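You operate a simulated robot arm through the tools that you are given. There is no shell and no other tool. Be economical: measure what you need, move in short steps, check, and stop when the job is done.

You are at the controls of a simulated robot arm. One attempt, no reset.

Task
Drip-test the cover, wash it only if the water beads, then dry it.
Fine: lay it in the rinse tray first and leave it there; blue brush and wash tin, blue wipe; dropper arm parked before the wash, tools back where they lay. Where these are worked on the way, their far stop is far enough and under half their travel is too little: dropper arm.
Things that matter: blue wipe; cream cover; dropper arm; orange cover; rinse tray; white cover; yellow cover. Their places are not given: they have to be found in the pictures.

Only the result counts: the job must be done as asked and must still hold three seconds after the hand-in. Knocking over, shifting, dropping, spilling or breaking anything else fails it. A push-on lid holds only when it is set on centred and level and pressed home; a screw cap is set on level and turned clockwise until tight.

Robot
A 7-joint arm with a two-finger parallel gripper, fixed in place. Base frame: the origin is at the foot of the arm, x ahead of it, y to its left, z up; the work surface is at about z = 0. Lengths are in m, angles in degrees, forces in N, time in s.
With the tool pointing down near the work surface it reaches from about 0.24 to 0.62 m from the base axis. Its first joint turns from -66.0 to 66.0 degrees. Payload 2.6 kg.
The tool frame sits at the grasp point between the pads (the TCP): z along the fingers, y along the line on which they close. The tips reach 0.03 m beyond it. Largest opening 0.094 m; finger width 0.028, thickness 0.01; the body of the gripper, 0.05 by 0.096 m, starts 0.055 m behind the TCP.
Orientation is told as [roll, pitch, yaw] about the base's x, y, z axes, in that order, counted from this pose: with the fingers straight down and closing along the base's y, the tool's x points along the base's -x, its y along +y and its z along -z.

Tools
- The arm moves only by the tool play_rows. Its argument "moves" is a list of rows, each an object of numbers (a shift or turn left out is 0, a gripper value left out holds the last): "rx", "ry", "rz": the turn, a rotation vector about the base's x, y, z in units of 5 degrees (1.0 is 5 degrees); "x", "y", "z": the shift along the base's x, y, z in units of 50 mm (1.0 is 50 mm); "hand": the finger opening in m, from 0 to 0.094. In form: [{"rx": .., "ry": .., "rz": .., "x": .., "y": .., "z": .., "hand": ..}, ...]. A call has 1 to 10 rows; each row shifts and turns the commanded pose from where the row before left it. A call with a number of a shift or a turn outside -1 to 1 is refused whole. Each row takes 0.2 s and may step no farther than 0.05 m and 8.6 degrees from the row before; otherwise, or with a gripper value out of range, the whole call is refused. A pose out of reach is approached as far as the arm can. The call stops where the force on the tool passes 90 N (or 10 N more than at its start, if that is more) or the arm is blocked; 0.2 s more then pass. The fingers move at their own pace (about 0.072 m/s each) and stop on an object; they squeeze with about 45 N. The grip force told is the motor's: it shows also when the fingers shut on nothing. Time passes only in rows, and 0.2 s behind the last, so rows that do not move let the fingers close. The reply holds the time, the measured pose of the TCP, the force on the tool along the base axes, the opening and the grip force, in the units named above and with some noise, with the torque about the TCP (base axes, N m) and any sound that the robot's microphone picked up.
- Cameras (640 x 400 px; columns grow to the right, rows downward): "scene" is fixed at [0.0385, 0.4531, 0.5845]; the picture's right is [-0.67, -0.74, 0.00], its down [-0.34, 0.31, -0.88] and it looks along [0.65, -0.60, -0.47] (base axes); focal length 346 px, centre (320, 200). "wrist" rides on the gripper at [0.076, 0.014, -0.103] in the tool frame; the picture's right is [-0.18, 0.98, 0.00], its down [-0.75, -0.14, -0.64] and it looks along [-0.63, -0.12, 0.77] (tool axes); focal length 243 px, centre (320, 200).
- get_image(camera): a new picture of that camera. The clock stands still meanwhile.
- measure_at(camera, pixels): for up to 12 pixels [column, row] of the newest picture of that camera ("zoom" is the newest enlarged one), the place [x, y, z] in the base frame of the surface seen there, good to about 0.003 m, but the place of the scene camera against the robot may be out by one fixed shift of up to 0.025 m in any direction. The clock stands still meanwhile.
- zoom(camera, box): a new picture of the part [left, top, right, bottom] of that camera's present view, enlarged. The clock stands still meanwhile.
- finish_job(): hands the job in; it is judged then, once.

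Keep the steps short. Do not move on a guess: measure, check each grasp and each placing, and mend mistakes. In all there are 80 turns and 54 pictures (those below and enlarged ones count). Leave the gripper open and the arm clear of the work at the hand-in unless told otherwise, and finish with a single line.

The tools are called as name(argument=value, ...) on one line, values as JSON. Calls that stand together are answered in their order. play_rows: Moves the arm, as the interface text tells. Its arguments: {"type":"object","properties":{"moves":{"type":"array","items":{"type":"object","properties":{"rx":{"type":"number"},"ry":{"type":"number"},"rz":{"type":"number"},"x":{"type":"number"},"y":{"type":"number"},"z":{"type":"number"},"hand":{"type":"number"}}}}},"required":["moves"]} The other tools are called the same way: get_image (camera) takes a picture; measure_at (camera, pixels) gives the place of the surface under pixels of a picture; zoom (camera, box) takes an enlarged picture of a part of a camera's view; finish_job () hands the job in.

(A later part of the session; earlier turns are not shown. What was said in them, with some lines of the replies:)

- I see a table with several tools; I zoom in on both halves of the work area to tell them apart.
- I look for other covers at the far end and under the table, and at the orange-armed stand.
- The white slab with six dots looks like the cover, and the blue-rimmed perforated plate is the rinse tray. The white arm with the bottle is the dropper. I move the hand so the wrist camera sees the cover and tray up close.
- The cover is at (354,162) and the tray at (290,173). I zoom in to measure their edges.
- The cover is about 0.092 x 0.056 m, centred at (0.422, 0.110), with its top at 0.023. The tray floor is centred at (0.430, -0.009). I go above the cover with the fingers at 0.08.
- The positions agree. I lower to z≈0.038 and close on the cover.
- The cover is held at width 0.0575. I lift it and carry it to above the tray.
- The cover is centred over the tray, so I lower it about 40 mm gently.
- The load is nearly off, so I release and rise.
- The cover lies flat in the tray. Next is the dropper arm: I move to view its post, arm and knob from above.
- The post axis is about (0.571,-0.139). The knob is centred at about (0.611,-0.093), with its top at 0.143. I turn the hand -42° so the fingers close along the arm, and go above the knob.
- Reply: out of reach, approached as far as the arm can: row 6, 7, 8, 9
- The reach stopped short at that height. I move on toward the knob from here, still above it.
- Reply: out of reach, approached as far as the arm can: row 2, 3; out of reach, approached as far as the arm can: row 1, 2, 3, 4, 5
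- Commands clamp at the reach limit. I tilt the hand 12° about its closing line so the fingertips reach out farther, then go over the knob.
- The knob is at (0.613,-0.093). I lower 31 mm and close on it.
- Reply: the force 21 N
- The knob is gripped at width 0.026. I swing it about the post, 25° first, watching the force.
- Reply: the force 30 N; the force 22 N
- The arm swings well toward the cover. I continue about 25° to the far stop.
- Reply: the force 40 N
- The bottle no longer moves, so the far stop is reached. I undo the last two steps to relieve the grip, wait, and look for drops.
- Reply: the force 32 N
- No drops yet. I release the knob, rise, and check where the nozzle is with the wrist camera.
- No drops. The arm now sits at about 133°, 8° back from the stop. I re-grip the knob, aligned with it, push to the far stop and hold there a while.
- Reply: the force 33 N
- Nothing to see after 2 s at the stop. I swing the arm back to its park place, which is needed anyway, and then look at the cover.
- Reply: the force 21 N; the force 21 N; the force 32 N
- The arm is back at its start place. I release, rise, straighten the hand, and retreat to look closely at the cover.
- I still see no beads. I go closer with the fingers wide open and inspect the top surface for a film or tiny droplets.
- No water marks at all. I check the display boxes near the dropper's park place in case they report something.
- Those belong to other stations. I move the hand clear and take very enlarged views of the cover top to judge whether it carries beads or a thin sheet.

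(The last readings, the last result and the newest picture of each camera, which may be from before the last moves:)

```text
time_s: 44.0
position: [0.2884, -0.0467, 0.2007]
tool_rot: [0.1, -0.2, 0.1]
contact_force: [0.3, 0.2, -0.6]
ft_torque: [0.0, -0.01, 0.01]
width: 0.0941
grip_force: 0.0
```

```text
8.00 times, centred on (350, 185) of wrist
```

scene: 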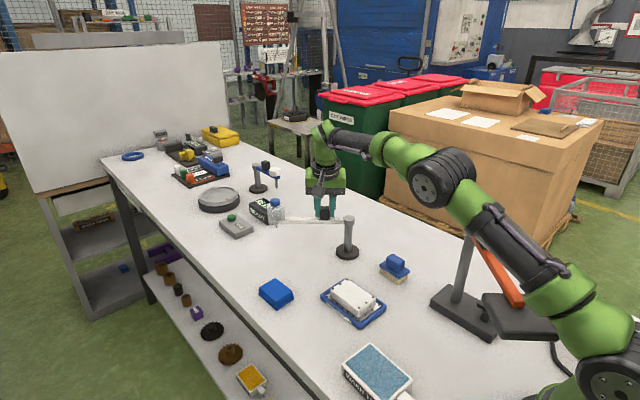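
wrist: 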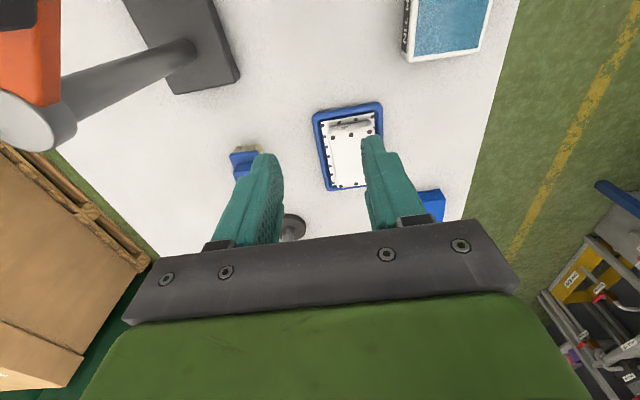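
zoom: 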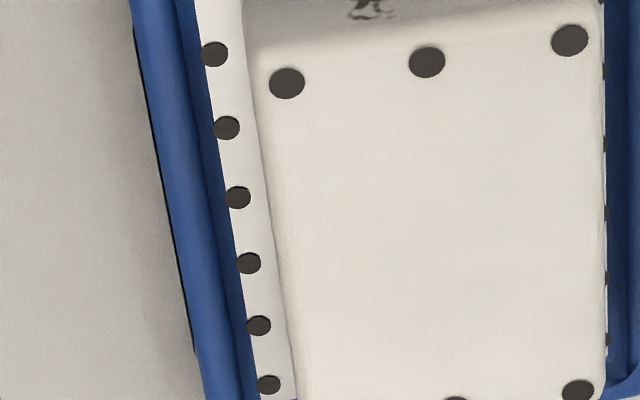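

I see no beads, only a smooth and maybe slightly edged surface, as a thin even sheet would give. I fetch the wipe and will compare the look afterwards. First I view it from above.

play_rows(moves=[{"x": 0.45, "y": 0.61}, {"x": 0.45, "y": 0.61}, {"x": 0.45, "y": 0.61}, {"x": 0.45, "y": 0.61}, {"x": 0.45, "y": 0.61}, {}])

zoom(camera="wrist", box=[220, 80, 440, 240])

```text
time_s: 45.4
position: [0.4018, 0.1086, 0.2005]
tool_rot: [0.0, -0.2, 0.1]
contact_force: [-0.1, 0.9, 0.3]
ft_torque: [0.01, -0.02, -0.01]
width: 0.0941
grip_force: 0.1
```

```text
2.50 times, centred on (330, 160) of wrist
```

zoom: 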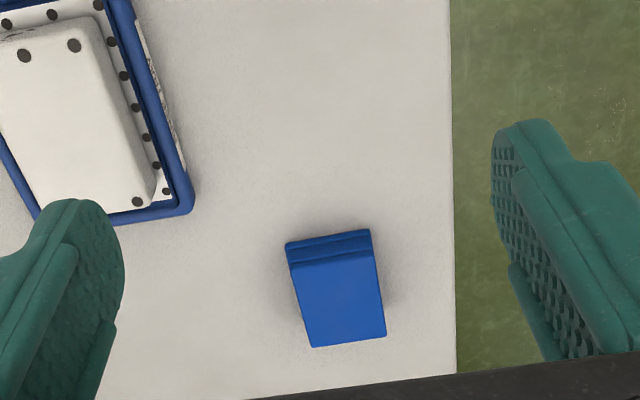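

measure_at(camera="zoom", pixels=[[294, 272], [372, 256], [313, 343], [383, 331], [288, 246], [368, 233], [340, 300], [80, 120], [75, 47], [138, 200]])

```text
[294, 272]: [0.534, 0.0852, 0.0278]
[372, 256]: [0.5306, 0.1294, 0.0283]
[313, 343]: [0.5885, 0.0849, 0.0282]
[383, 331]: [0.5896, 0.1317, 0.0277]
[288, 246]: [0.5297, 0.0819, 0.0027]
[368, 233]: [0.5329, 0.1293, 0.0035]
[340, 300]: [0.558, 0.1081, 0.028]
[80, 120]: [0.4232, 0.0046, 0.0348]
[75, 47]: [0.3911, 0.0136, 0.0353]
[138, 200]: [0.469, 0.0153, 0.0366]
```

The wipe is centred at (0.560,0.107), with its top at 0.028. I go above it and down to grasp.

play_rows(moves=[{"x": 0.79, "z": -0.2, "hand": 0.075}, {"x": 0.79, "z": -0.2}, {"x": 0.79, "z": -0.2}, {"x": 0.79, "y": -0.03, "z": -0.2}, {"z": -0.7}, {"z": -0.7}, {}, {}])

```text
time_s: 47.2
position: [0.559, 0.1042, 0.0894]
tool_rot: [-0.1, -0.1, 0.1]
contact_force: [0.5, -0.3, -0.3]
ft_torque: [-0.02, -0.01, -0.01]
width: 0.0747
grip_force: 0.0
```

play_rows(moves=[{"y": 0.03, "z": -0.5}, {"z": -0.5}, {"hand": 0.03}, {}, {}, {}, {}])

```text
time_s: 48.8
position: [0.5597, 0.106, 0.0402]
tool_rot: [0.0, -0.1, 0.0]
contact_force: [0.7, -0.6, -0.2]
ft_torque: [0.01, -0.03, -0.01]
width: 0.0507
grip_force: 44.6
```

The wipe is held. I carry it above the cover.

play_rows(moves=[{"z": 0.6}, {"z": 0.6}, {"x": -0.65, "y": -0.573}, {"x": -0.65, "y": -0.573}, {"x": -0.65, "y": -0.573}, {"x": -0.65, "y": -0.573}, {}])

get_image(camera="wrist")

```text
time_s: 50.4
position: [0.4292, -0.0075, 0.1003]
tool_rot: [0.0, -0.2, 0.3]
contact_force: [-0.2, -0.3, 0.8]
ft_torque: [0.01, 0.0, 0.0]
width: 0.0507
grip_force: 45.0
```

```text
13 pictures are left
```

wrist: 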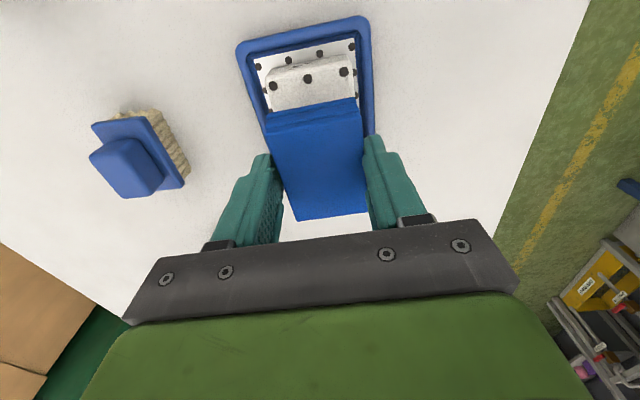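

play_rows(moves=[{"z": -0.46}, {"z": -0.06}, {}])

```text
time_s: 51.2
position: [0.4297, -0.0077, 0.0741]
tool_rot: [0.0, -0.1, 0.1]
contact_force: [-0.6, -0.1, -0.2]
ft_torque: [0.02, 0.01, -0.02]
width: 0.0506
grip_force: 44.5
```

play_rows(moves=[{"z": -0.04}, {"z": -0.02}, {}])

```text
time_s: 52.0
position: [0.4307, -0.0078, 0.073]
tool_rot: [0.0, -0.3, 0.0]
contact_force: [-13.6, -0.7, 39.2]
ft_torque: [-0.12, 0.77, -0.02]
width: 0.0503
grip_force: 44.3
```

Contact reads 39 N, so I ease off a little and then stroke the wipe back and forth across the top.

play_rows(moves=[{"z": 0.03}, {"x": -0.2}, {"x": -0.2}, {"y": -0.1}, {"x": 0.2}, {"x": 0.2}, {"x": 0.2}, {"x": 0.2}, {"y": 0.2}])

```text
time_s: 54.0
position: [0.4493, -0.0049, 0.0734]
tool_rot: [-0.2, -0.4, 0.2]
contact_force: [1.0, -8.8, 20.4]
ft_torque: [-0.25, 0.26, 0.12]
width: 0.0506
grip_force: 45.0
```

play_rows(moves=[{"x": -0.2}, {"x": -0.2}, {"x": -0.2}, {"x": -0.2}, {"y": -0.1}, {"x": 0.2}, {"x": 0.2}, {"x": 0.2}, {"x": 0.2}, {"x": -0.4}])

play_rows(moves=[{"z": 0.5}, {"z": 0.5}, {"x": 0.65, "y": 0.573}, {"x": 0.65, "y": 0.573}, {"x": 0.65, "y": 0.573}, {"x": 0.65, "y": 0.573}, {}])

zoom(camera="scene", box=[334, 278, 374, 303])

```text
time_s: 56.2
position: [0.43, -0.0089, 0.0733]
tool_rot: [0.0, -0.3, 0.2]
contact_force: [5.1, -0.2, 8.8]
ft_torque: [0.02, 0.09, 0.0]
width: 0.0505
grip_force: 45.1
```

```text
time_s: 57.8
position: [0.5608, 0.1057, 0.1219]
tool_rot: [0.0, -0.1, 0.1]
contact_force: [0.1, -0.5, -0.1]
ft_torque: [0.0, 0.0, 0.01]
width: 0.0505
grip_force: 44.8
```

```text
16.00 times, centred on (354, 290) of scene
```

zoom: 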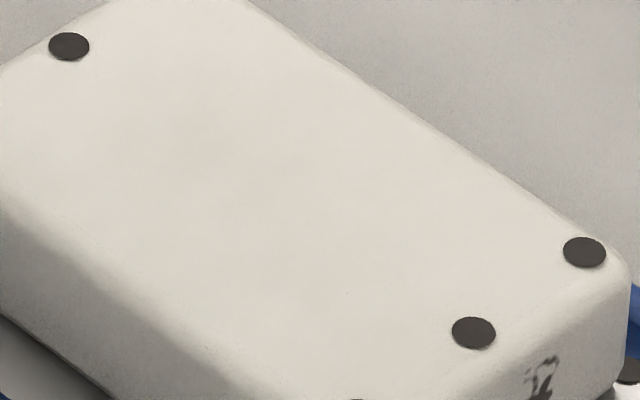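

The surface look did change, but the cover seems to have shifted in the picture. I look wider.

zoom(camera="scene", box=[310, 260, 400, 330])

```text
5.71 times, centred on (355, 295) of scene
```

zoom: 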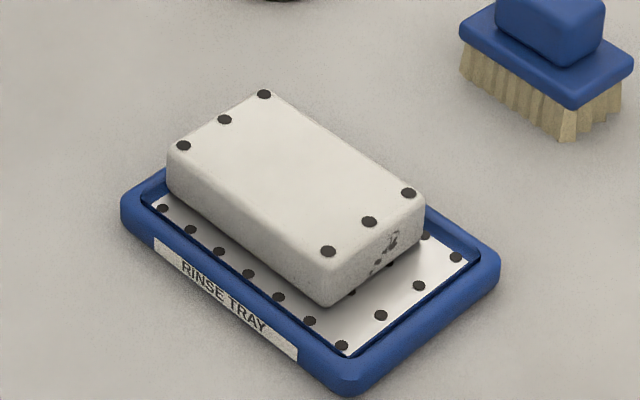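

measure_at(camera="zoom", pixels=[[183, 150], [266, 101], [405, 199], [328, 257], [295, 175], [350, 345], [163, 204], [465, 257], [165, 175], [485, 275], [340, 380], [380, 316]])

```text
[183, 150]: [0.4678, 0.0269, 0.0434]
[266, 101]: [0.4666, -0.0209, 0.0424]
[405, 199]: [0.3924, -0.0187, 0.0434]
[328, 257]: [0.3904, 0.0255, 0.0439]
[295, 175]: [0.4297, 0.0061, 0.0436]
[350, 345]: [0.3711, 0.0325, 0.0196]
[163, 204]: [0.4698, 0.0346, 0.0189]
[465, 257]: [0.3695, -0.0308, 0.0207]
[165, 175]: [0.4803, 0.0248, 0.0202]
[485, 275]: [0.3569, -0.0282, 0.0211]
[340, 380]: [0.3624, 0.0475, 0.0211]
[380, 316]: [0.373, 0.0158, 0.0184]
```

The cover is still level in the tray; it only slid to the far wall. I put the wipe back where it lay.

play_rows(moves=[{"z": -0.7, "x": -0.02}, {"z": -0.7}, {"z": -0.17}, {"z": -0.04}, {}])

```text
time_s: 59.0
position: [0.5574, 0.1069, 0.042]
tool_rot: [-0.1, -0.1, 0.1]
contact_force: [-0.2, 0.0, -0.5]
ft_torque: [0.01, -0.03, 0.01]
width: 0.0501
grip_force: 44.7
```

play_rows(moves=[{"z": -0.03, "x": 0.02}, {"hand": 0.075}, {}, {"z": 0.5}, {"z": 0.7}, {"x": -0.6, "z": 0.6}, {"x": -0.8, "y": -0.2, "z": 0.2}, {"x": -0.8, "y": -0.4}, {"x": -0.8, "y": -0.4}, {"x": -0.6, "y": -0.6}])

play_rows(moves=[{"x": -0.6, "y": -0.5, "z": 0.3, "hand": 0.094}, {"x": -0.6, "y": -0.5, "z": 0.3}, {"x": -0.64, "y": -0.46, "z": 0.56}, {}])

```text
time_s: 61.2
position: [0.3764, 0.025, 0.1414]
tool_rot: [-0.1, 0.0, 0.1]
contact_force: [1.1, -0.3, 0.3]
ft_torque: [0.01, 0.03, -0.02]
width: 0.0749
grip_force: 0.0
```

```text
time_s: 62.2
position: [0.286, -0.0486, 0.1992]
tool_rot: [0.0, -0.1, 0.1]
contact_force: [0.2, 0.0, 0.0]
ft_torque: [0.05, 0.0, -0.02]
width: 0.0939
grip_force: 0.0
```

I repeat the same wrist close-up as before the wiping, to compare.

zoom(camera="wrist", box=[310, 160, 390, 210])

```text
8.00 times, centred on (350, 185) of wrist
```

zoom: 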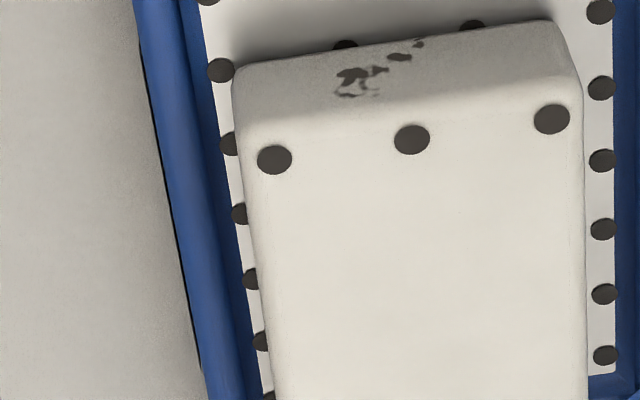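

The two looks are too alike to be sure. Now that I have a dry baseline, I repeat the drip test and compare. First I go back to above the knob.

play_rows(moves=[{"rz": -0.933, "x": 0.58, "y": -0.06, "hand": 0.05}, {"rz": -0.933, "x": 0.58, "y": -0.06}, {"rz": -0.933, "x": 0.58, "y": -0.06}, {"rz": -0.933, "x": 0.58, "y": -0.06}, {"rz": -0.933, "x": 0.58, "y": -0.06}, {"rz": -0.933, "x": 0.58, "y": -0.06}, {"rz": -0.933, "x": 0.58, "y": -0.06}, {"rz": -0.933, "x": 0.58, "y": -0.06}, {"rz": -0.933, "x": 0.58, "y": -0.06, "z": -0.3}, {}])

play_rows(moves=[{"rx": -0.8, "ry": -0.89}, {"rx": -0.8, "ry": -0.89}, {"x": 0.3, "y": -0.12}, {"x": 0.3, "y": -0.12}, {"x": 0.3, "y": -0.1}, {}])

```text
time_s: 64.4
position: [0.5511, -0.0746, 0.185]
tool_rot: [0.0, -0.2, -41.9]
contact_force: [0.3, 0.1, 0.8]
ft_torque: [0.0, -0.02, 0.05]
width: 0.0502
grip_force: 0.0
```

```text
time_s: 65.8
position: [0.5932, -0.0908, 0.1836]
tool_rot: [0.0, -12.1, -41.9]
contact_force: [-0.6, 0.0, -0.2]
ft_torque: [0.02, 0.01, 0.02]
width: 0.0501
grip_force: 0.1
```

play_rows(moves=[{"x": 0.34}, {"z": -0.33}, {"z": -0.33}, {}, {"hand": 0.01}, {}, {}])

play_rows(moves=[{"rz": 1, "x": -0.0838, "y": 0.0654}, {"rz": 1, "x": -0.089, "y": 0.0578}, {"rz": 1, "x": -0.0938, "y": 0.05}, {"rz": 1, "x": -0.0978, "y": 0.0414}, {"rz": 1, "x": -0.1012, "y": 0.033}, {"rz": 1, "x": -0.1034, "y": 0.0238}, {"rz": 1, "x": -0.1052, "y": 0.0148}, {"rz": 1, "x": -0.1062, "y": 0.0056}, {"rz": 1, "x": -0.1062, "y": -0.0038}, {"rz": 1, "x": -0.1054, "y": -0.013}])

```text
time_s: 67.4
position: [0.61, -0.0918, 0.1519]
tool_rot: [-0.1, -12.0, -42.1]
contact_force: [-18.9, -2.5, 1.8]
ft_torque: [-0.22, -0.23, -0.9]
width: 0.0258
grip_force: 44.9
```

```text
time_s: 69.6
position: [0.56, -0.078, 0.1513]
tool_rot: [-0.1, -12.0, 8.1]
contact_force: [-15.6, -14.7, 10.9]
ft_torque: [0.32, 0.27, -1.17]
width: 0.0261
grip_force: 45.2
```

play_rows(moves=[{"rz": 1, "x": -0.104, "y": -0.022}, {"rz": 1, "x": -0.1016, "y": -0.031}, {"rz": 1, "x": -0.0984, "y": -0.0398}, {"rz": 1, "x": -0.0948, "y": -0.0484}, {"rz": 1, "x": -0.09, "y": -0.0562}, {"rz": 1, "x": -0.085, "y": -0.064}, {"rz": 1, "x": -0.079, "y": -0.071}, {"rz": 1, "x": -0.0724, "y": -0.0778}, {"rz": 1, "x": -0.0654, "y": -0.0838}])

play_rows(moves=[{"x": -0.04, "y": -0.05}, {}, {}, {}, {}, {}, {}, {}, {}])

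zoom(camera="scene", box=[320, 265, 384, 305])

```text
time_s: 71.6
position: [0.523, -0.0987, 0.1502]
tool_rot: [0.1, -12.4, 53.3]
contact_force: [-2.8, 3.1, 6.8]
ft_torque: [-0.49, 0.59, -1.3]
width: 0.0279
grip_force: 44.4
```

```text
time_s: 73.6
position: [0.5206, -0.1011, 0.1513]
tool_rot: [0.0, -12.5, 53.2]
contact_force: [32.2, 15.0, -1.9]
ft_torque: [0.32, -0.55, -0.92]
width: 0.028
grip_force: 45.3
```

```text
10.00 times, centred on (352, 285) of scene
```

zoom: 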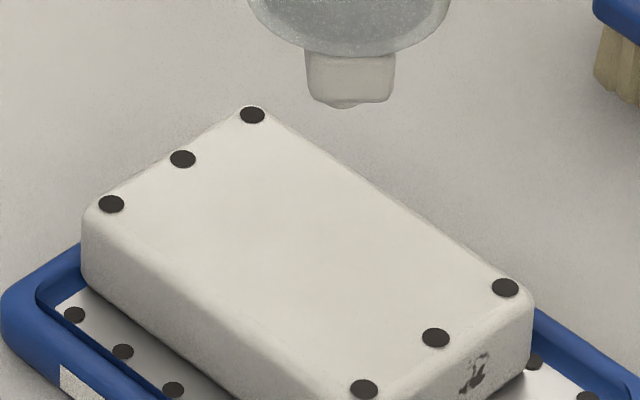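

zoom(camera="scene", box=[334, 278, 374, 303])

```text
16.00 times, centred on (354, 290) of scene
```

zoom: 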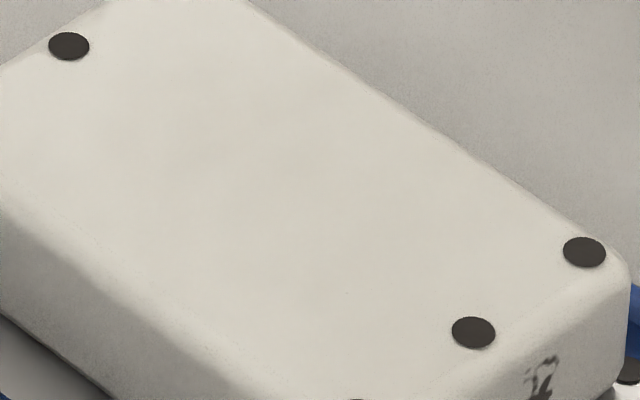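

No beads again; at most the top looks evenly slightly darker. To be sure the dropper really gives water, I release the knob at the stop and gently press the blue bulb from above.

play_rows(moves=[{"x": 0.02, "y": 0.03, "hand": 0.05}, {}, {"z": 0.5}, {"z": 0.5}, {"z": 0.5, "hand": 0}, {"x": -0.65, "y": 0.5}, {"x": -0.65, "y": 0.5}, {"x": -0.65, "y": 0.52}, {}])

get_image(camera="scene")

```text
time_s: 75.6
position: [0.4213, -0.0228, 0.2261]
tool_rot: [0.0, -12.1, 53.1]
contact_force: [0.0, -0.7, 0.2]
ft_torque: [0.0, 0.0, 0.04]
width: 0.0
grip_force: 32.8
```

```text
7 pictures are left
```

scene: 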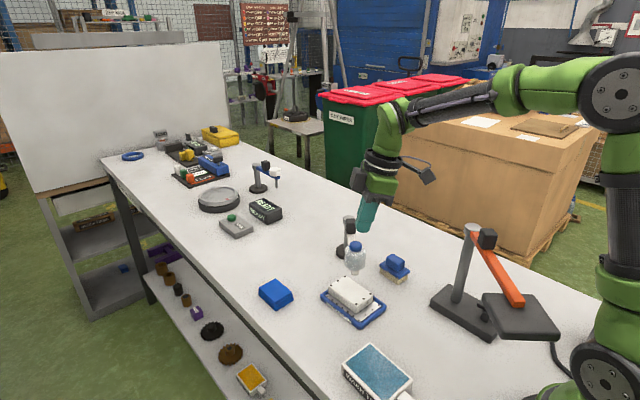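

measure_at(camera="scene", pixels=[[356, 243], [356, 246], [351, 247], [361, 247], [362, 230], [357, 228], [368, 230], [355, 265]])

```text
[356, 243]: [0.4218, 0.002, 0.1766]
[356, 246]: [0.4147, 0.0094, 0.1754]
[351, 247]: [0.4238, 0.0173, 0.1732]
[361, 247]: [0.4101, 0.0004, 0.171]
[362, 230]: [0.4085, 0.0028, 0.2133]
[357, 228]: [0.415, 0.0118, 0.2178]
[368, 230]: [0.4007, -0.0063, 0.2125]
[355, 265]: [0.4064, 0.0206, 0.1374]
```

The dropper sits right over the cover's middle. I shift (+5,+11) mm and press the bulb down in tiny steps.

play_rows(moves=[{"x": 0.1, "y": 0.22}, {"z": -0.5}, {"z": -0.04}, {"z": -0.03}, {"z": -0.03}, {}])

```text
time_s: 77.0
position: [0.4294, -0.0136, 0.1964]
tool_rot: [0.0, -12.1, 53.1]
contact_force: [0.9, 1.0, 2.2]
ft_torque: [-0.01, -0.03, -0.02]
width: 0.0002
grip_force: 33.3
```

play_rows(moves=[{"z": -0.03}, {"z": -0.03}, {"z": -0.03}, {}])

```text
time_s: 78.0
position: [0.4277, -0.0147, 0.192]
tool_rot: [-0.1, -12.2, 53.1]
contact_force: [-0.4, 1.1, 4.8]
ft_torque: [-0.01, 0.07, 0.01]
width: 0.0
grip_force: 32.6
heard: click
```

I heard a click: the bulb is a push button. I lift off and look at the cover.

play_rows(moves=[{"z": 0.3}, {"z": 0.5}, {}, {}])

zoom(camera="scene", box=[320, 265, 384, 305])

```text
time_s: 79.0
position: [0.4287, -0.0161, 0.2307]
tool_rot: [-0.1, -12.1, 53.1]
contact_force: [0.2, 1.5, -0.6]
ft_torque: [-0.04, -0.02, 0.02]
width: 0.0001
grip_force: 33.2
```

```text
10.00 times, centred on (352, 285) of scene
```

zoom: 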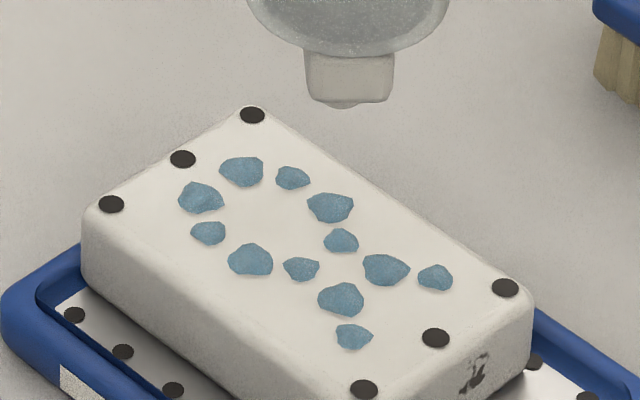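

The water beads clearly, so a wash is needed. First I park the dropper arm: back to the knob and re-grip.

play_rows(moves=[{"x": 0.616, "y": -0.58, "hand": 0.05}, {"x": 0.616, "y": -0.58}, {"x": 0.618, "y": -0.58}, {}, {"z": -0.8}, {"z": -0.81}, {}, {"hand": 0.01}, {}, {}])

play_rows(moves=[{"rz": -1, "x": 0.0682, "y": 0.0814}, {"rz": -1, "x": 0.0752, "y": 0.0752}, {"rz": -1, "x": 0.0814, "y": 0.0682}, {"rz": -1, "x": 0.087, "y": 0.061}, {"rz": -1, "x": 0.092, "y": 0.0532}, {"rz": -1, "x": 0.0962, "y": 0.0448}, {"rz": -1, "x": 0.1, "y": 0.0364}, {"rz": -1, "x": 0.1026, "y": 0.0276}, {"rz": -1, "x": 0.1046, "y": 0.0184}, {"rz": -1, "x": 0.1058, "y": 0.0092}])

```text
time_s: 81.2
position: [0.5223, -0.0998, 0.1508]
tool_rot: [1.0, -12.1, 52.8]
contact_force: [-35.6, 20.4, 6.2]
ft_torque: [0.76, -0.7, -0.4]
width: 0.0285
grip_force: 45.2
```

```text
time_s: 83.4
position: [0.5661, -0.0778, 0.1511]
tool_rot: [0.3, -11.9, 3.0]
contact_force: [-15.0, 17.4, -4.0]
ft_torque: [-0.14, -0.11, -0.75]
width: 0.0268
grip_force: 45.0
```

play_rows(moves=[{"rz": -1, "x": 0.1064}, {"rz": -1, "x": 0.1058, "y": -0.0092}, {"rz": -1, "x": 0.1046, "y": -0.0184}, {"rz": -1, "x": 0.1026, "y": -0.0276}, {"rz": -1, "x": 0.1, "y": -0.0364}, {"rz": -1, "x": 0.0962, "y": -0.0448}, {"rz": -1, "x": 0.092, "y": -0.0532}, {"rz": -1, "x": 0.087, "y": -0.061}, {"rz": -1, "x": 0.0814, "y": -0.0682}])

play_rows(moves=[{"hand": 0.05}, {}, {"z": 0.4}, {"z": 0.5}, {"x": -0.5, "z": 0.5}, {"rx": 0.8, "ry": 0.89, "x": -0.3}, {"rx": 0.8, "ry": 0.89, "x": -0.3}, {"rz": 0.95, "x": -0.5}, {"rz": 0.95, "x": -0.5}, {"rz": 0.95, "x": -0.5}])

play_rows(moves=[{"rz": 0.95, "x": -0.6}, {"rz": 0.95, "x": -0.6}, {"rz": 0.95, "x": -0.6}, {"rz": 0.95, "x": -0.6}, {"rz": 0.95, "x": -0.6}, {"rz": 0.75, "x": -0.6, "hand": 0.094}, {"y": -0.5}, {}])

get_image(camera="wrist")

```text
time_s: 85.4
position: [0.6098, -0.0909, 0.1504]
tool_rot: [0.4, -11.8, -41.9]
contact_force: [-11.3, 23.8, 0.2]
ft_torque: [-0.2, 0.53, -0.83]
width: 0.0258
grip_force: 45.2
```

```text
time_s: 87.6
position: [0.4814, -0.0932, 0.2219]
tool_rot: [-0.2, -0.1, -27.6]
contact_force: [-0.5, -0.6, -0.5]
ft_torque: [0.01, 0.0, 0.02]
width: 0.0502
grip_force: 0.0
```

```text
time_s: 89.4
position: [0.2992, -0.1199, 0.222]
tool_rot: [0.0, -0.2, -0.1]
contact_force: [1.0, 0.9, -0.2]
ft_torque: [0.03, -0.02, 0.05]
width: 0.0937
grip_force: 0.0
```

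```text
5 pictures are left
```

wrist: 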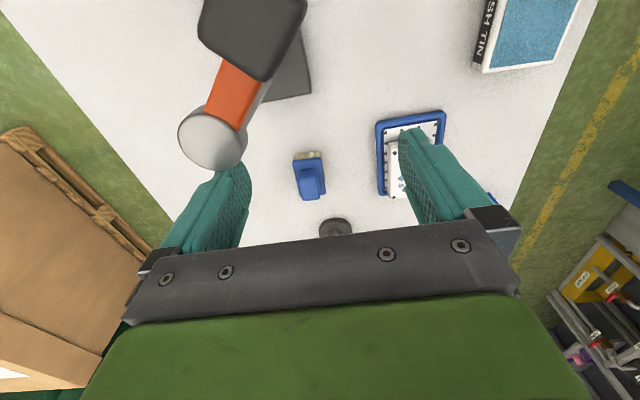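

The dropper is parked. I measure the brush (310,180), the wash tin (525,30) and the orange stand's post.

measure_at(camera="wrist", pixels=[[312, 185], [302, 170], [320, 166], [302, 197], [321, 195], [307, 154], [213, 137], [250, 40], [500, 50], [540, 30], [565, 20], [490, 68]])

zoom(camera="wrist", box=[270, 140, 350, 220])

```text
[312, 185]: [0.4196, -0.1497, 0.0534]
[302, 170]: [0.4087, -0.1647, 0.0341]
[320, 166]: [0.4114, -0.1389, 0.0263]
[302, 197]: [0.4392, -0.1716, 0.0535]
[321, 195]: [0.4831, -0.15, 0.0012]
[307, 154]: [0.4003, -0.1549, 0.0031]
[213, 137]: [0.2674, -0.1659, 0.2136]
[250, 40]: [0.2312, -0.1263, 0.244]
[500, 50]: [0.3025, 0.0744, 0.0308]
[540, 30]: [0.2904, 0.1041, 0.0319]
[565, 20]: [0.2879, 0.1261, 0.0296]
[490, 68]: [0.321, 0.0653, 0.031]
```

```text
5.00 times, centred on (310, 180) of wrist
```

zoom: 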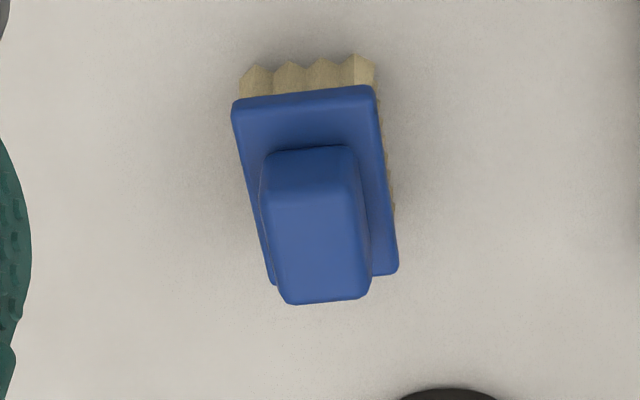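

measure_at(camera="zoom", pixels=[[268, 200], [355, 195], [289, 298], [366, 293], [318, 245], [238, 108], [370, 95], [392, 268], [310, 165], [272, 275], [310, 72], [360, 72]])

```text
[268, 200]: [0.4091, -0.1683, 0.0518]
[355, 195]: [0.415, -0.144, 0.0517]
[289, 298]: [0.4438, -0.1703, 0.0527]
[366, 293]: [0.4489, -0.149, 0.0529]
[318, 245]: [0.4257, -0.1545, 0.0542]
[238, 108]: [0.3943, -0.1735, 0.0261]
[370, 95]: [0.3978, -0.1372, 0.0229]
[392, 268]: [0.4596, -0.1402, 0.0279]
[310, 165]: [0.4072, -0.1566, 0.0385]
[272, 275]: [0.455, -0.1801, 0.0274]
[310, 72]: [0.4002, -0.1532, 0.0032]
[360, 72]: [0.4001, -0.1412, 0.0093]
```

The brush handle is centred at (0.429,-0.158), top 0.053, turned about -3°. I go above it (away from the orange post first), lower, and grip the handle.

play_rows(moves=[{"x": 0.6, "hand": 0.06}, {"x": 0.7, "y": -0.2}, {"x": 0.7, "y": -0.3, "rz": -0.6}, {"x": 0.596, "y": -0.262, "z": -0.5}, {"z": -0.8}, {"z": -0.8}, {}, {}])

```text
time_s: 91.2
position: [0.4293, -0.1586, 0.1146]
tool_rot: [0.0, -0.1, -3.2]
contact_force: [-0.8, -0.7, -0.1]
ft_torque: [-0.01, 0.01, -0.01]
width: 0.0598
grip_force: 0.0
```

play_rows(moves=[{"z": -0.6}, {"z": -0.46}, {}, {"hand": 0.01}, {}, {}, {}])

```text
time_s: 92.8
position: [0.4296, -0.1575, 0.0625]
tool_rot: [0.0, -0.1, -3.1]
contact_force: [0.2, -0.6, -0.4]
ft_torque: [-0.01, 0.03, -0.01]
width: 0.0269
grip_force: 44.7
```

The brush is held. I lift it and carry it over the wash tin.

play_rows(moves=[{"z": 0.8}, {"z": 0.8}, {"y": 0.9}, {"y": 0.9}, {"y": 0.9}, {"x": -0.61, "y": 0.504}, {"x": -0.61, "y": 0.504}, {"x": -0.61, "y": 0.504, "rz": 0.6}, {"x": -0.61, "y": 0.504}, {"x": -0.61, "y": 0.504}])

get_image(camera="scene")

```text
time_s: 95.0
position: [0.2736, 0.1048, 0.1432]
tool_rot: [0.0, -0.3, -0.2]
contact_force: [0.6, -0.1, -0.5]
ft_torque: [0.03, 0.03, 0.04]
width: 0.027
grip_force: 45.1
```

```text
3 pictures are left
```

scene: 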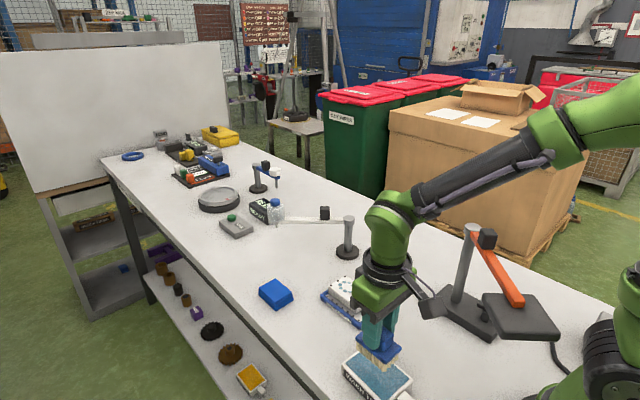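

The brush hangs right above the blue wash. I lower it in small final steps.

play_rows(moves=[{"z": -0.6}, {"z": -0.3}, {"z": -0.1}, {"z": -0.04}, {"z": -0.04}, {}])

```text
time_s: 96.4
position: [0.2758, 0.104, 0.0894]
tool_rot: [0.1, -0.3, -0.3]
contact_force: [-8.9, -0.5, 34.1]
ft_torque: [-0.06, 0.2, -0.06]
width: 0.0271
grip_force: 44.6
```

Contact with the wash reads 34 N. I ease off a touch, dwell, then lift and carry the brush over the cover.

play_rows(moves=[{"z": 0.02}, {}, {}, {"z": 0.5}, {"z": 0.5}, {"x": 0.636, "y": -0.448}, {"x": 0.636, "y": -0.448}, {"x": 0.636, "y": -0.448}, {"x": 0.636, "y": -0.448}, {"x": 0.636, "y": -0.448}])

play_rows(moves=[{"z": -0.5}, {"z": -0.2}, {"z": -0.06}, {}])

get_image(camera="wrist")

```text
time_s: 98.6
position: [0.4356, -0.0098, 0.1382]
tool_rot: [0.0, -0.2, 0.0]
contact_force: [0.0, 0.0, -0.7]
ft_torque: [0.0, 0.02, 0.03]
width: 0.0272
grip_force: 45.4
```

```text
time_s: 99.6
position: [0.4347, -0.0078, 0.1017]
tool_rot: [0.0, -0.1, -0.2]
contact_force: [-0.6, -0.8, 0.0]
ft_torque: [-0.05, 0.01, 0.03]
width: 0.027
grip_force: 45.0
```

```text
2 pictures are left
```

wrist: 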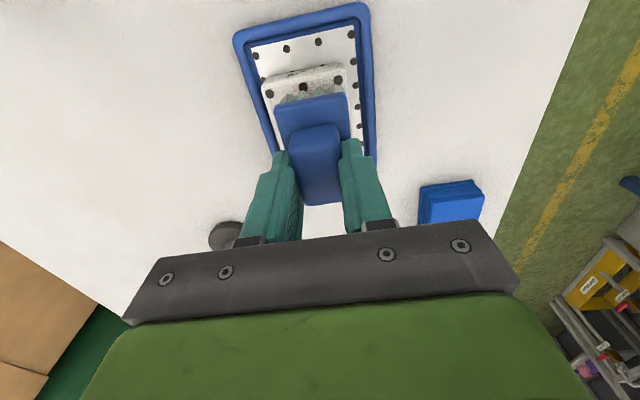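

The brush is wet and above the cover. I measure the cover's visible dots.

measure_at(camera="wrist", pixels=[[270, 94], [303, 87], [338, 80], [264, 88], [343, 72], [258, 56], [350, 34], [360, 127]])

```text
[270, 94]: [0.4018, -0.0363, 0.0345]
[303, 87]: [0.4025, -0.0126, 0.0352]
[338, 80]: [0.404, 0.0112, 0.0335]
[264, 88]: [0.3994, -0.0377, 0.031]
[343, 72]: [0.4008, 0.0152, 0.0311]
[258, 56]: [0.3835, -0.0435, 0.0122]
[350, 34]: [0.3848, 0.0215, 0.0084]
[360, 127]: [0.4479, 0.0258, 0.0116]
```

play_rows(moves=[{"y": -0.08, "x": 0.1}, {"z": -0.08}, {"z": -0.02}, {}])

```text
time_s: 100.6
position: [0.441, -0.0124, 0.0968]
tool_rot: [0.0, -0.1, -0.1]
contact_force: [0.0, -0.7, -1.0]
ft_torque: [-0.01, 0.04, 0.01]
width: 0.0268
grip_force: 45.4
```

play_rows(moves=[{"z": -0.02}, {"z": -0.01}, {}])

```text
time_s: 101.4
position: [0.4415, -0.0128, 0.0951]
tool_rot: [-0.1, -0.1, -0.2]
contact_force: [0.4, 0.2, -1.3]
ft_torque: [-0.01, -0.01, -0.01]
width: 0.0269
grip_force: 45.1
5 turns are left
```

Only 5 turns are left, so I pack more into each one. Now I lower to contact and scrub the whole top in several passes.

play_rows(moves=[{"z": -0.03}, {"z": -0.025}, {}, {"x": 0.25}, {"x": -0.5}, {"x": 0.5}, {"y": -0.15}, {"x": -0.5}, {"x": 0.5}, {"y": 0.3}])

play_rows(moves=[{"x": -0.5}, {"x": 0.5}, {"x": -0.5}, {"y": -0.15}, {"x": 0.25}, {}])

play_rows(moves=[{"z": -0.015}, {"x": 0.25}, {"x": -0.5}, {"x": 0.5}, {"x": -0.25}, {"y": 0.15}, {"y": -0.3}, {"y": 0.15}, {}])

zoom(camera="scene", box=[310, 250, 400, 320])

```text
time_s: 103.6
position: [0.4533, -0.0067, 0.0936]
tool_rot: [-0.2, -0.5, -0.2]
contact_force: [1.4, -10.8, 25.8]
ft_torque: [-0.41, 0.38, 0.18]
width: 0.027
grip_force: 44.7
```

```text
time_s: 105.0
position: [0.4394, -0.012, 0.0926]
tool_rot: [0.0, -0.3, -0.3]
contact_force: [-16.5, 2.7, 39.2]
ft_torque: [0.09, 0.58, -0.02]
width: 0.0268
grip_force: 44.2
```

```text
time_s: 107.0
position: [0.4417, -0.0121, 0.0928]
tool_rot: [0.0, -0.5, -0.2]
contact_force: [0.3, 4.1, 33.8]
ft_torque: [0.17, 0.31, 0.07]
width: 0.0267
grip_force: 44.8
```

```text
5.71 times, centred on (355, 285) of scene
4 turns are left
```

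zoom: 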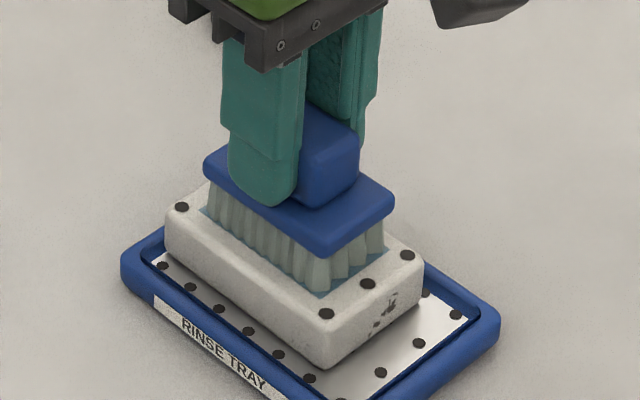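

The scrubbing worked: 26–39 N contact over the whole top, and the beads are gone. In this turn I lift, return the brush to its place, release it, then go and grip the wipe.

play_rows(moves=[{"z": 0.5}, {"z": 0.5}, {"y": -0.725, "x": -0.06}, {"y": -0.725, "x": -0.06}, {"y": -0.725, "x": -0.06, "rz": -0.6}, {"y": -0.725, "x": -0.05}, {"z": -0.8}, {"z": -0.6}, {"z": -0.14}, {"z": -0.04}])

play_rows(moves=[{}, {"hand": 0.05}, {}, {}, {"z": 0.4}, {"z": 0.8}, {"z": 0.9}, {}])

play_rows(moves=[{"x": 0.434, "y": 0.88, "hand": 0.075}, {"x": 0.434, "y": 0.88}, {"x": 0.434, "y": 0.88, "rz": 0.6}, {"x": 0.434, "y": 0.88}, {"x": 0.434, "y": 0.88}, {"x": 0.434, "y": 0.88}, {}, {"z": -0.9}, {}])

play_rows(moves=[{"z": -0.9}, {"z": -0.73}, {}, {"hand": 0.03}, {}, {}, {}, {}])

```text
time_s: 109.2
position: [0.4275, -0.158, 0.0609]
tool_rot: [0.0, -0.2, -3.1]
contact_force: [0.6, 0.1, -0.3]
ft_torque: [0.04, 0.01, -0.01]
width: 0.0268
grip_force: 45.1
```

```text
time_s: 111.0
position: [0.428, -0.1581, 0.1693]
tool_rot: [0.0, -0.2, -3.1]
contact_force: [0.4, -0.1, -0.5]
ft_torque: [0.01, -0.01, -0.01]
width: 0.0498
grip_force: 0.1
```

```text
time_s: 113.0
position: [0.5592, 0.1068, 0.1258]
tool_rot: [0.0, -0.3, -0.2]
contact_force: [-0.9, -0.5, 0.5]
ft_torque: [-0.04, 0.01, 0.02]
width: 0.0749
grip_force: 0.0
```

```text
time_s: 114.8
position: [0.558, 0.1093, 0.0407]
tool_rot: [0.0, -0.2, -0.2]
contact_force: [-0.5, -1.0, -0.6]
ft_torque: [0.03, 0.01, 0.03]
width: 0.0505
grip_force: 44.5
3 turns are left
```

The wipe is gripped. I now dry the whole top in several passes, return the wipe, release it, rise, and take the last picture.

play_rows(moves=[{"z": 0.6}, {"z": 0.6}, {"x": -0.58, "y": -0.5965}, {"x": -0.58, "y": -0.5965}, {"x": -0.58, "y": -0.5965}, {"x": -0.58, "y": -0.5965}, {}, {"z": -0.47}, {"z": -0.06}, {}])

play_rows(moves=[{"z": -0.04}, {"x": -0.2}, {"x": -0.2}, {"y": -0.1}, {"x": 0.2}, {"x": 0.2}, {"x": 0.2}, {"x": 0.2}, {"y": 0.2}, {"x": -0.2}])

play_rows(moves=[{"x": -0.2}, {"x": -0.2}, {"x": -0.2}, {"z": -0.02}, {"y": -0.1}, {"x": 0.2}, {"x": 0.2}, {"x": 0.2}, {"x": 0.2}, {"x": -0.4}])

play_rows(moves=[{"x": -0.35}, {"y": -0.15}, {"x": 0.35}, {"x": 0.35}, {"y": 0.3}, {"x": -0.35}, {"x": -0.35}, {"y": -0.15}, {"x": 0.35}, {}])

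play_rows(moves=[{"z": 0.5}, {"z": 0.5}, {"x": 0.58, "y": 0.5965}, {"x": 0.58, "y": 0.5965}, {"x": 0.58, "y": 0.5965}, {"x": 0.58, "y": 0.5965}, {"z": -0.8}, {"z": -0.6}, {"z": -0.17}, {"z": -0.03}])

play_rows(moves=[{}, {"hand": 0.08}, {}, {}, {"z": 0.5}, {"z": 0.8}, {"z": 0.8}, {"x": -0.3}, {}])

zoom(camera="scene", box=[255, 245, 415, 345])

```text
time_s: 117.0
position: [0.4443, -0.0139, 0.0745]
tool_rot: [0.0, -0.2, -0.1]
contact_force: [-6.0, -0.9, 16.9]
ft_torque: [-0.02, 0.28, -0.02]
width: 0.0503
grip_force: 45.3
```

```text
time_s: 119.2
position: [0.4565, -0.0067, 0.0748]
tool_rot: [0.0, -0.7, 0.2]
contact_force: [10.1, -1.8, 22.9]
ft_torque: [-0.24, 0.0, 0.15]
width: 0.0506
grip_force: 45.6
```

```text
time_s: 121.4
position: [0.4478, -0.0136, 0.0752]
tool_rot: [0.1, -0.8, 0.1]
contact_force: [12.3, 0.0, 24.9]
ft_torque: [0.1, 0.09, -0.04]
width: 0.0503
grip_force: 45.0
```

```text
time_s: 123.6
position: [0.444, -0.0131, 0.073]
tool_rot: [0.1, -0.1, -0.3]
contact_force: [-14.1, -1.0, 32.5]
ft_torque: [0.02, 0.08, -0.04]
width: 0.0506
grip_force: 45.5
```

```text
time_s: 125.8
position: [0.5602, 0.1064, 0.0419]
tool_rot: [0.0, -0.2, -0.2]
contact_force: [-0.1, 0.2, -0.4]
ft_torque: [-0.02, 0.01, -0.04]
width: 0.0504
grip_force: 45.6
```

```text
time_s: 127.8
position: [0.5445, 0.1062, 0.1488]
tool_rot: [0.1, -0.1, 0.0]
contact_force: [0.1, 0.3, 0.1]
ft_torque: [0.0, 0.01, -0.03]
width: 0.08
grip_force: 0.1
```

```text
4.00 times, centred on (335, 295) of scene
2 turns are left
```

zoom: 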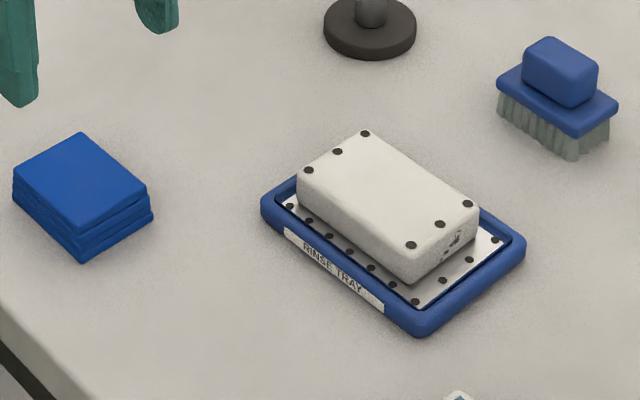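

The cover is clean and dry in the tray, the brush and wipe are back in place, the dropper is parked and the hand is open and clear. I hand in.

finish_job()

```text
The job is handed in.
```

The drip test showed the water beading, so the cover was washed with the blue brush and wash tin, dried with the blue wipe and left in the rinse tray, with the dropper arm parked before the wash and the tools back in place.
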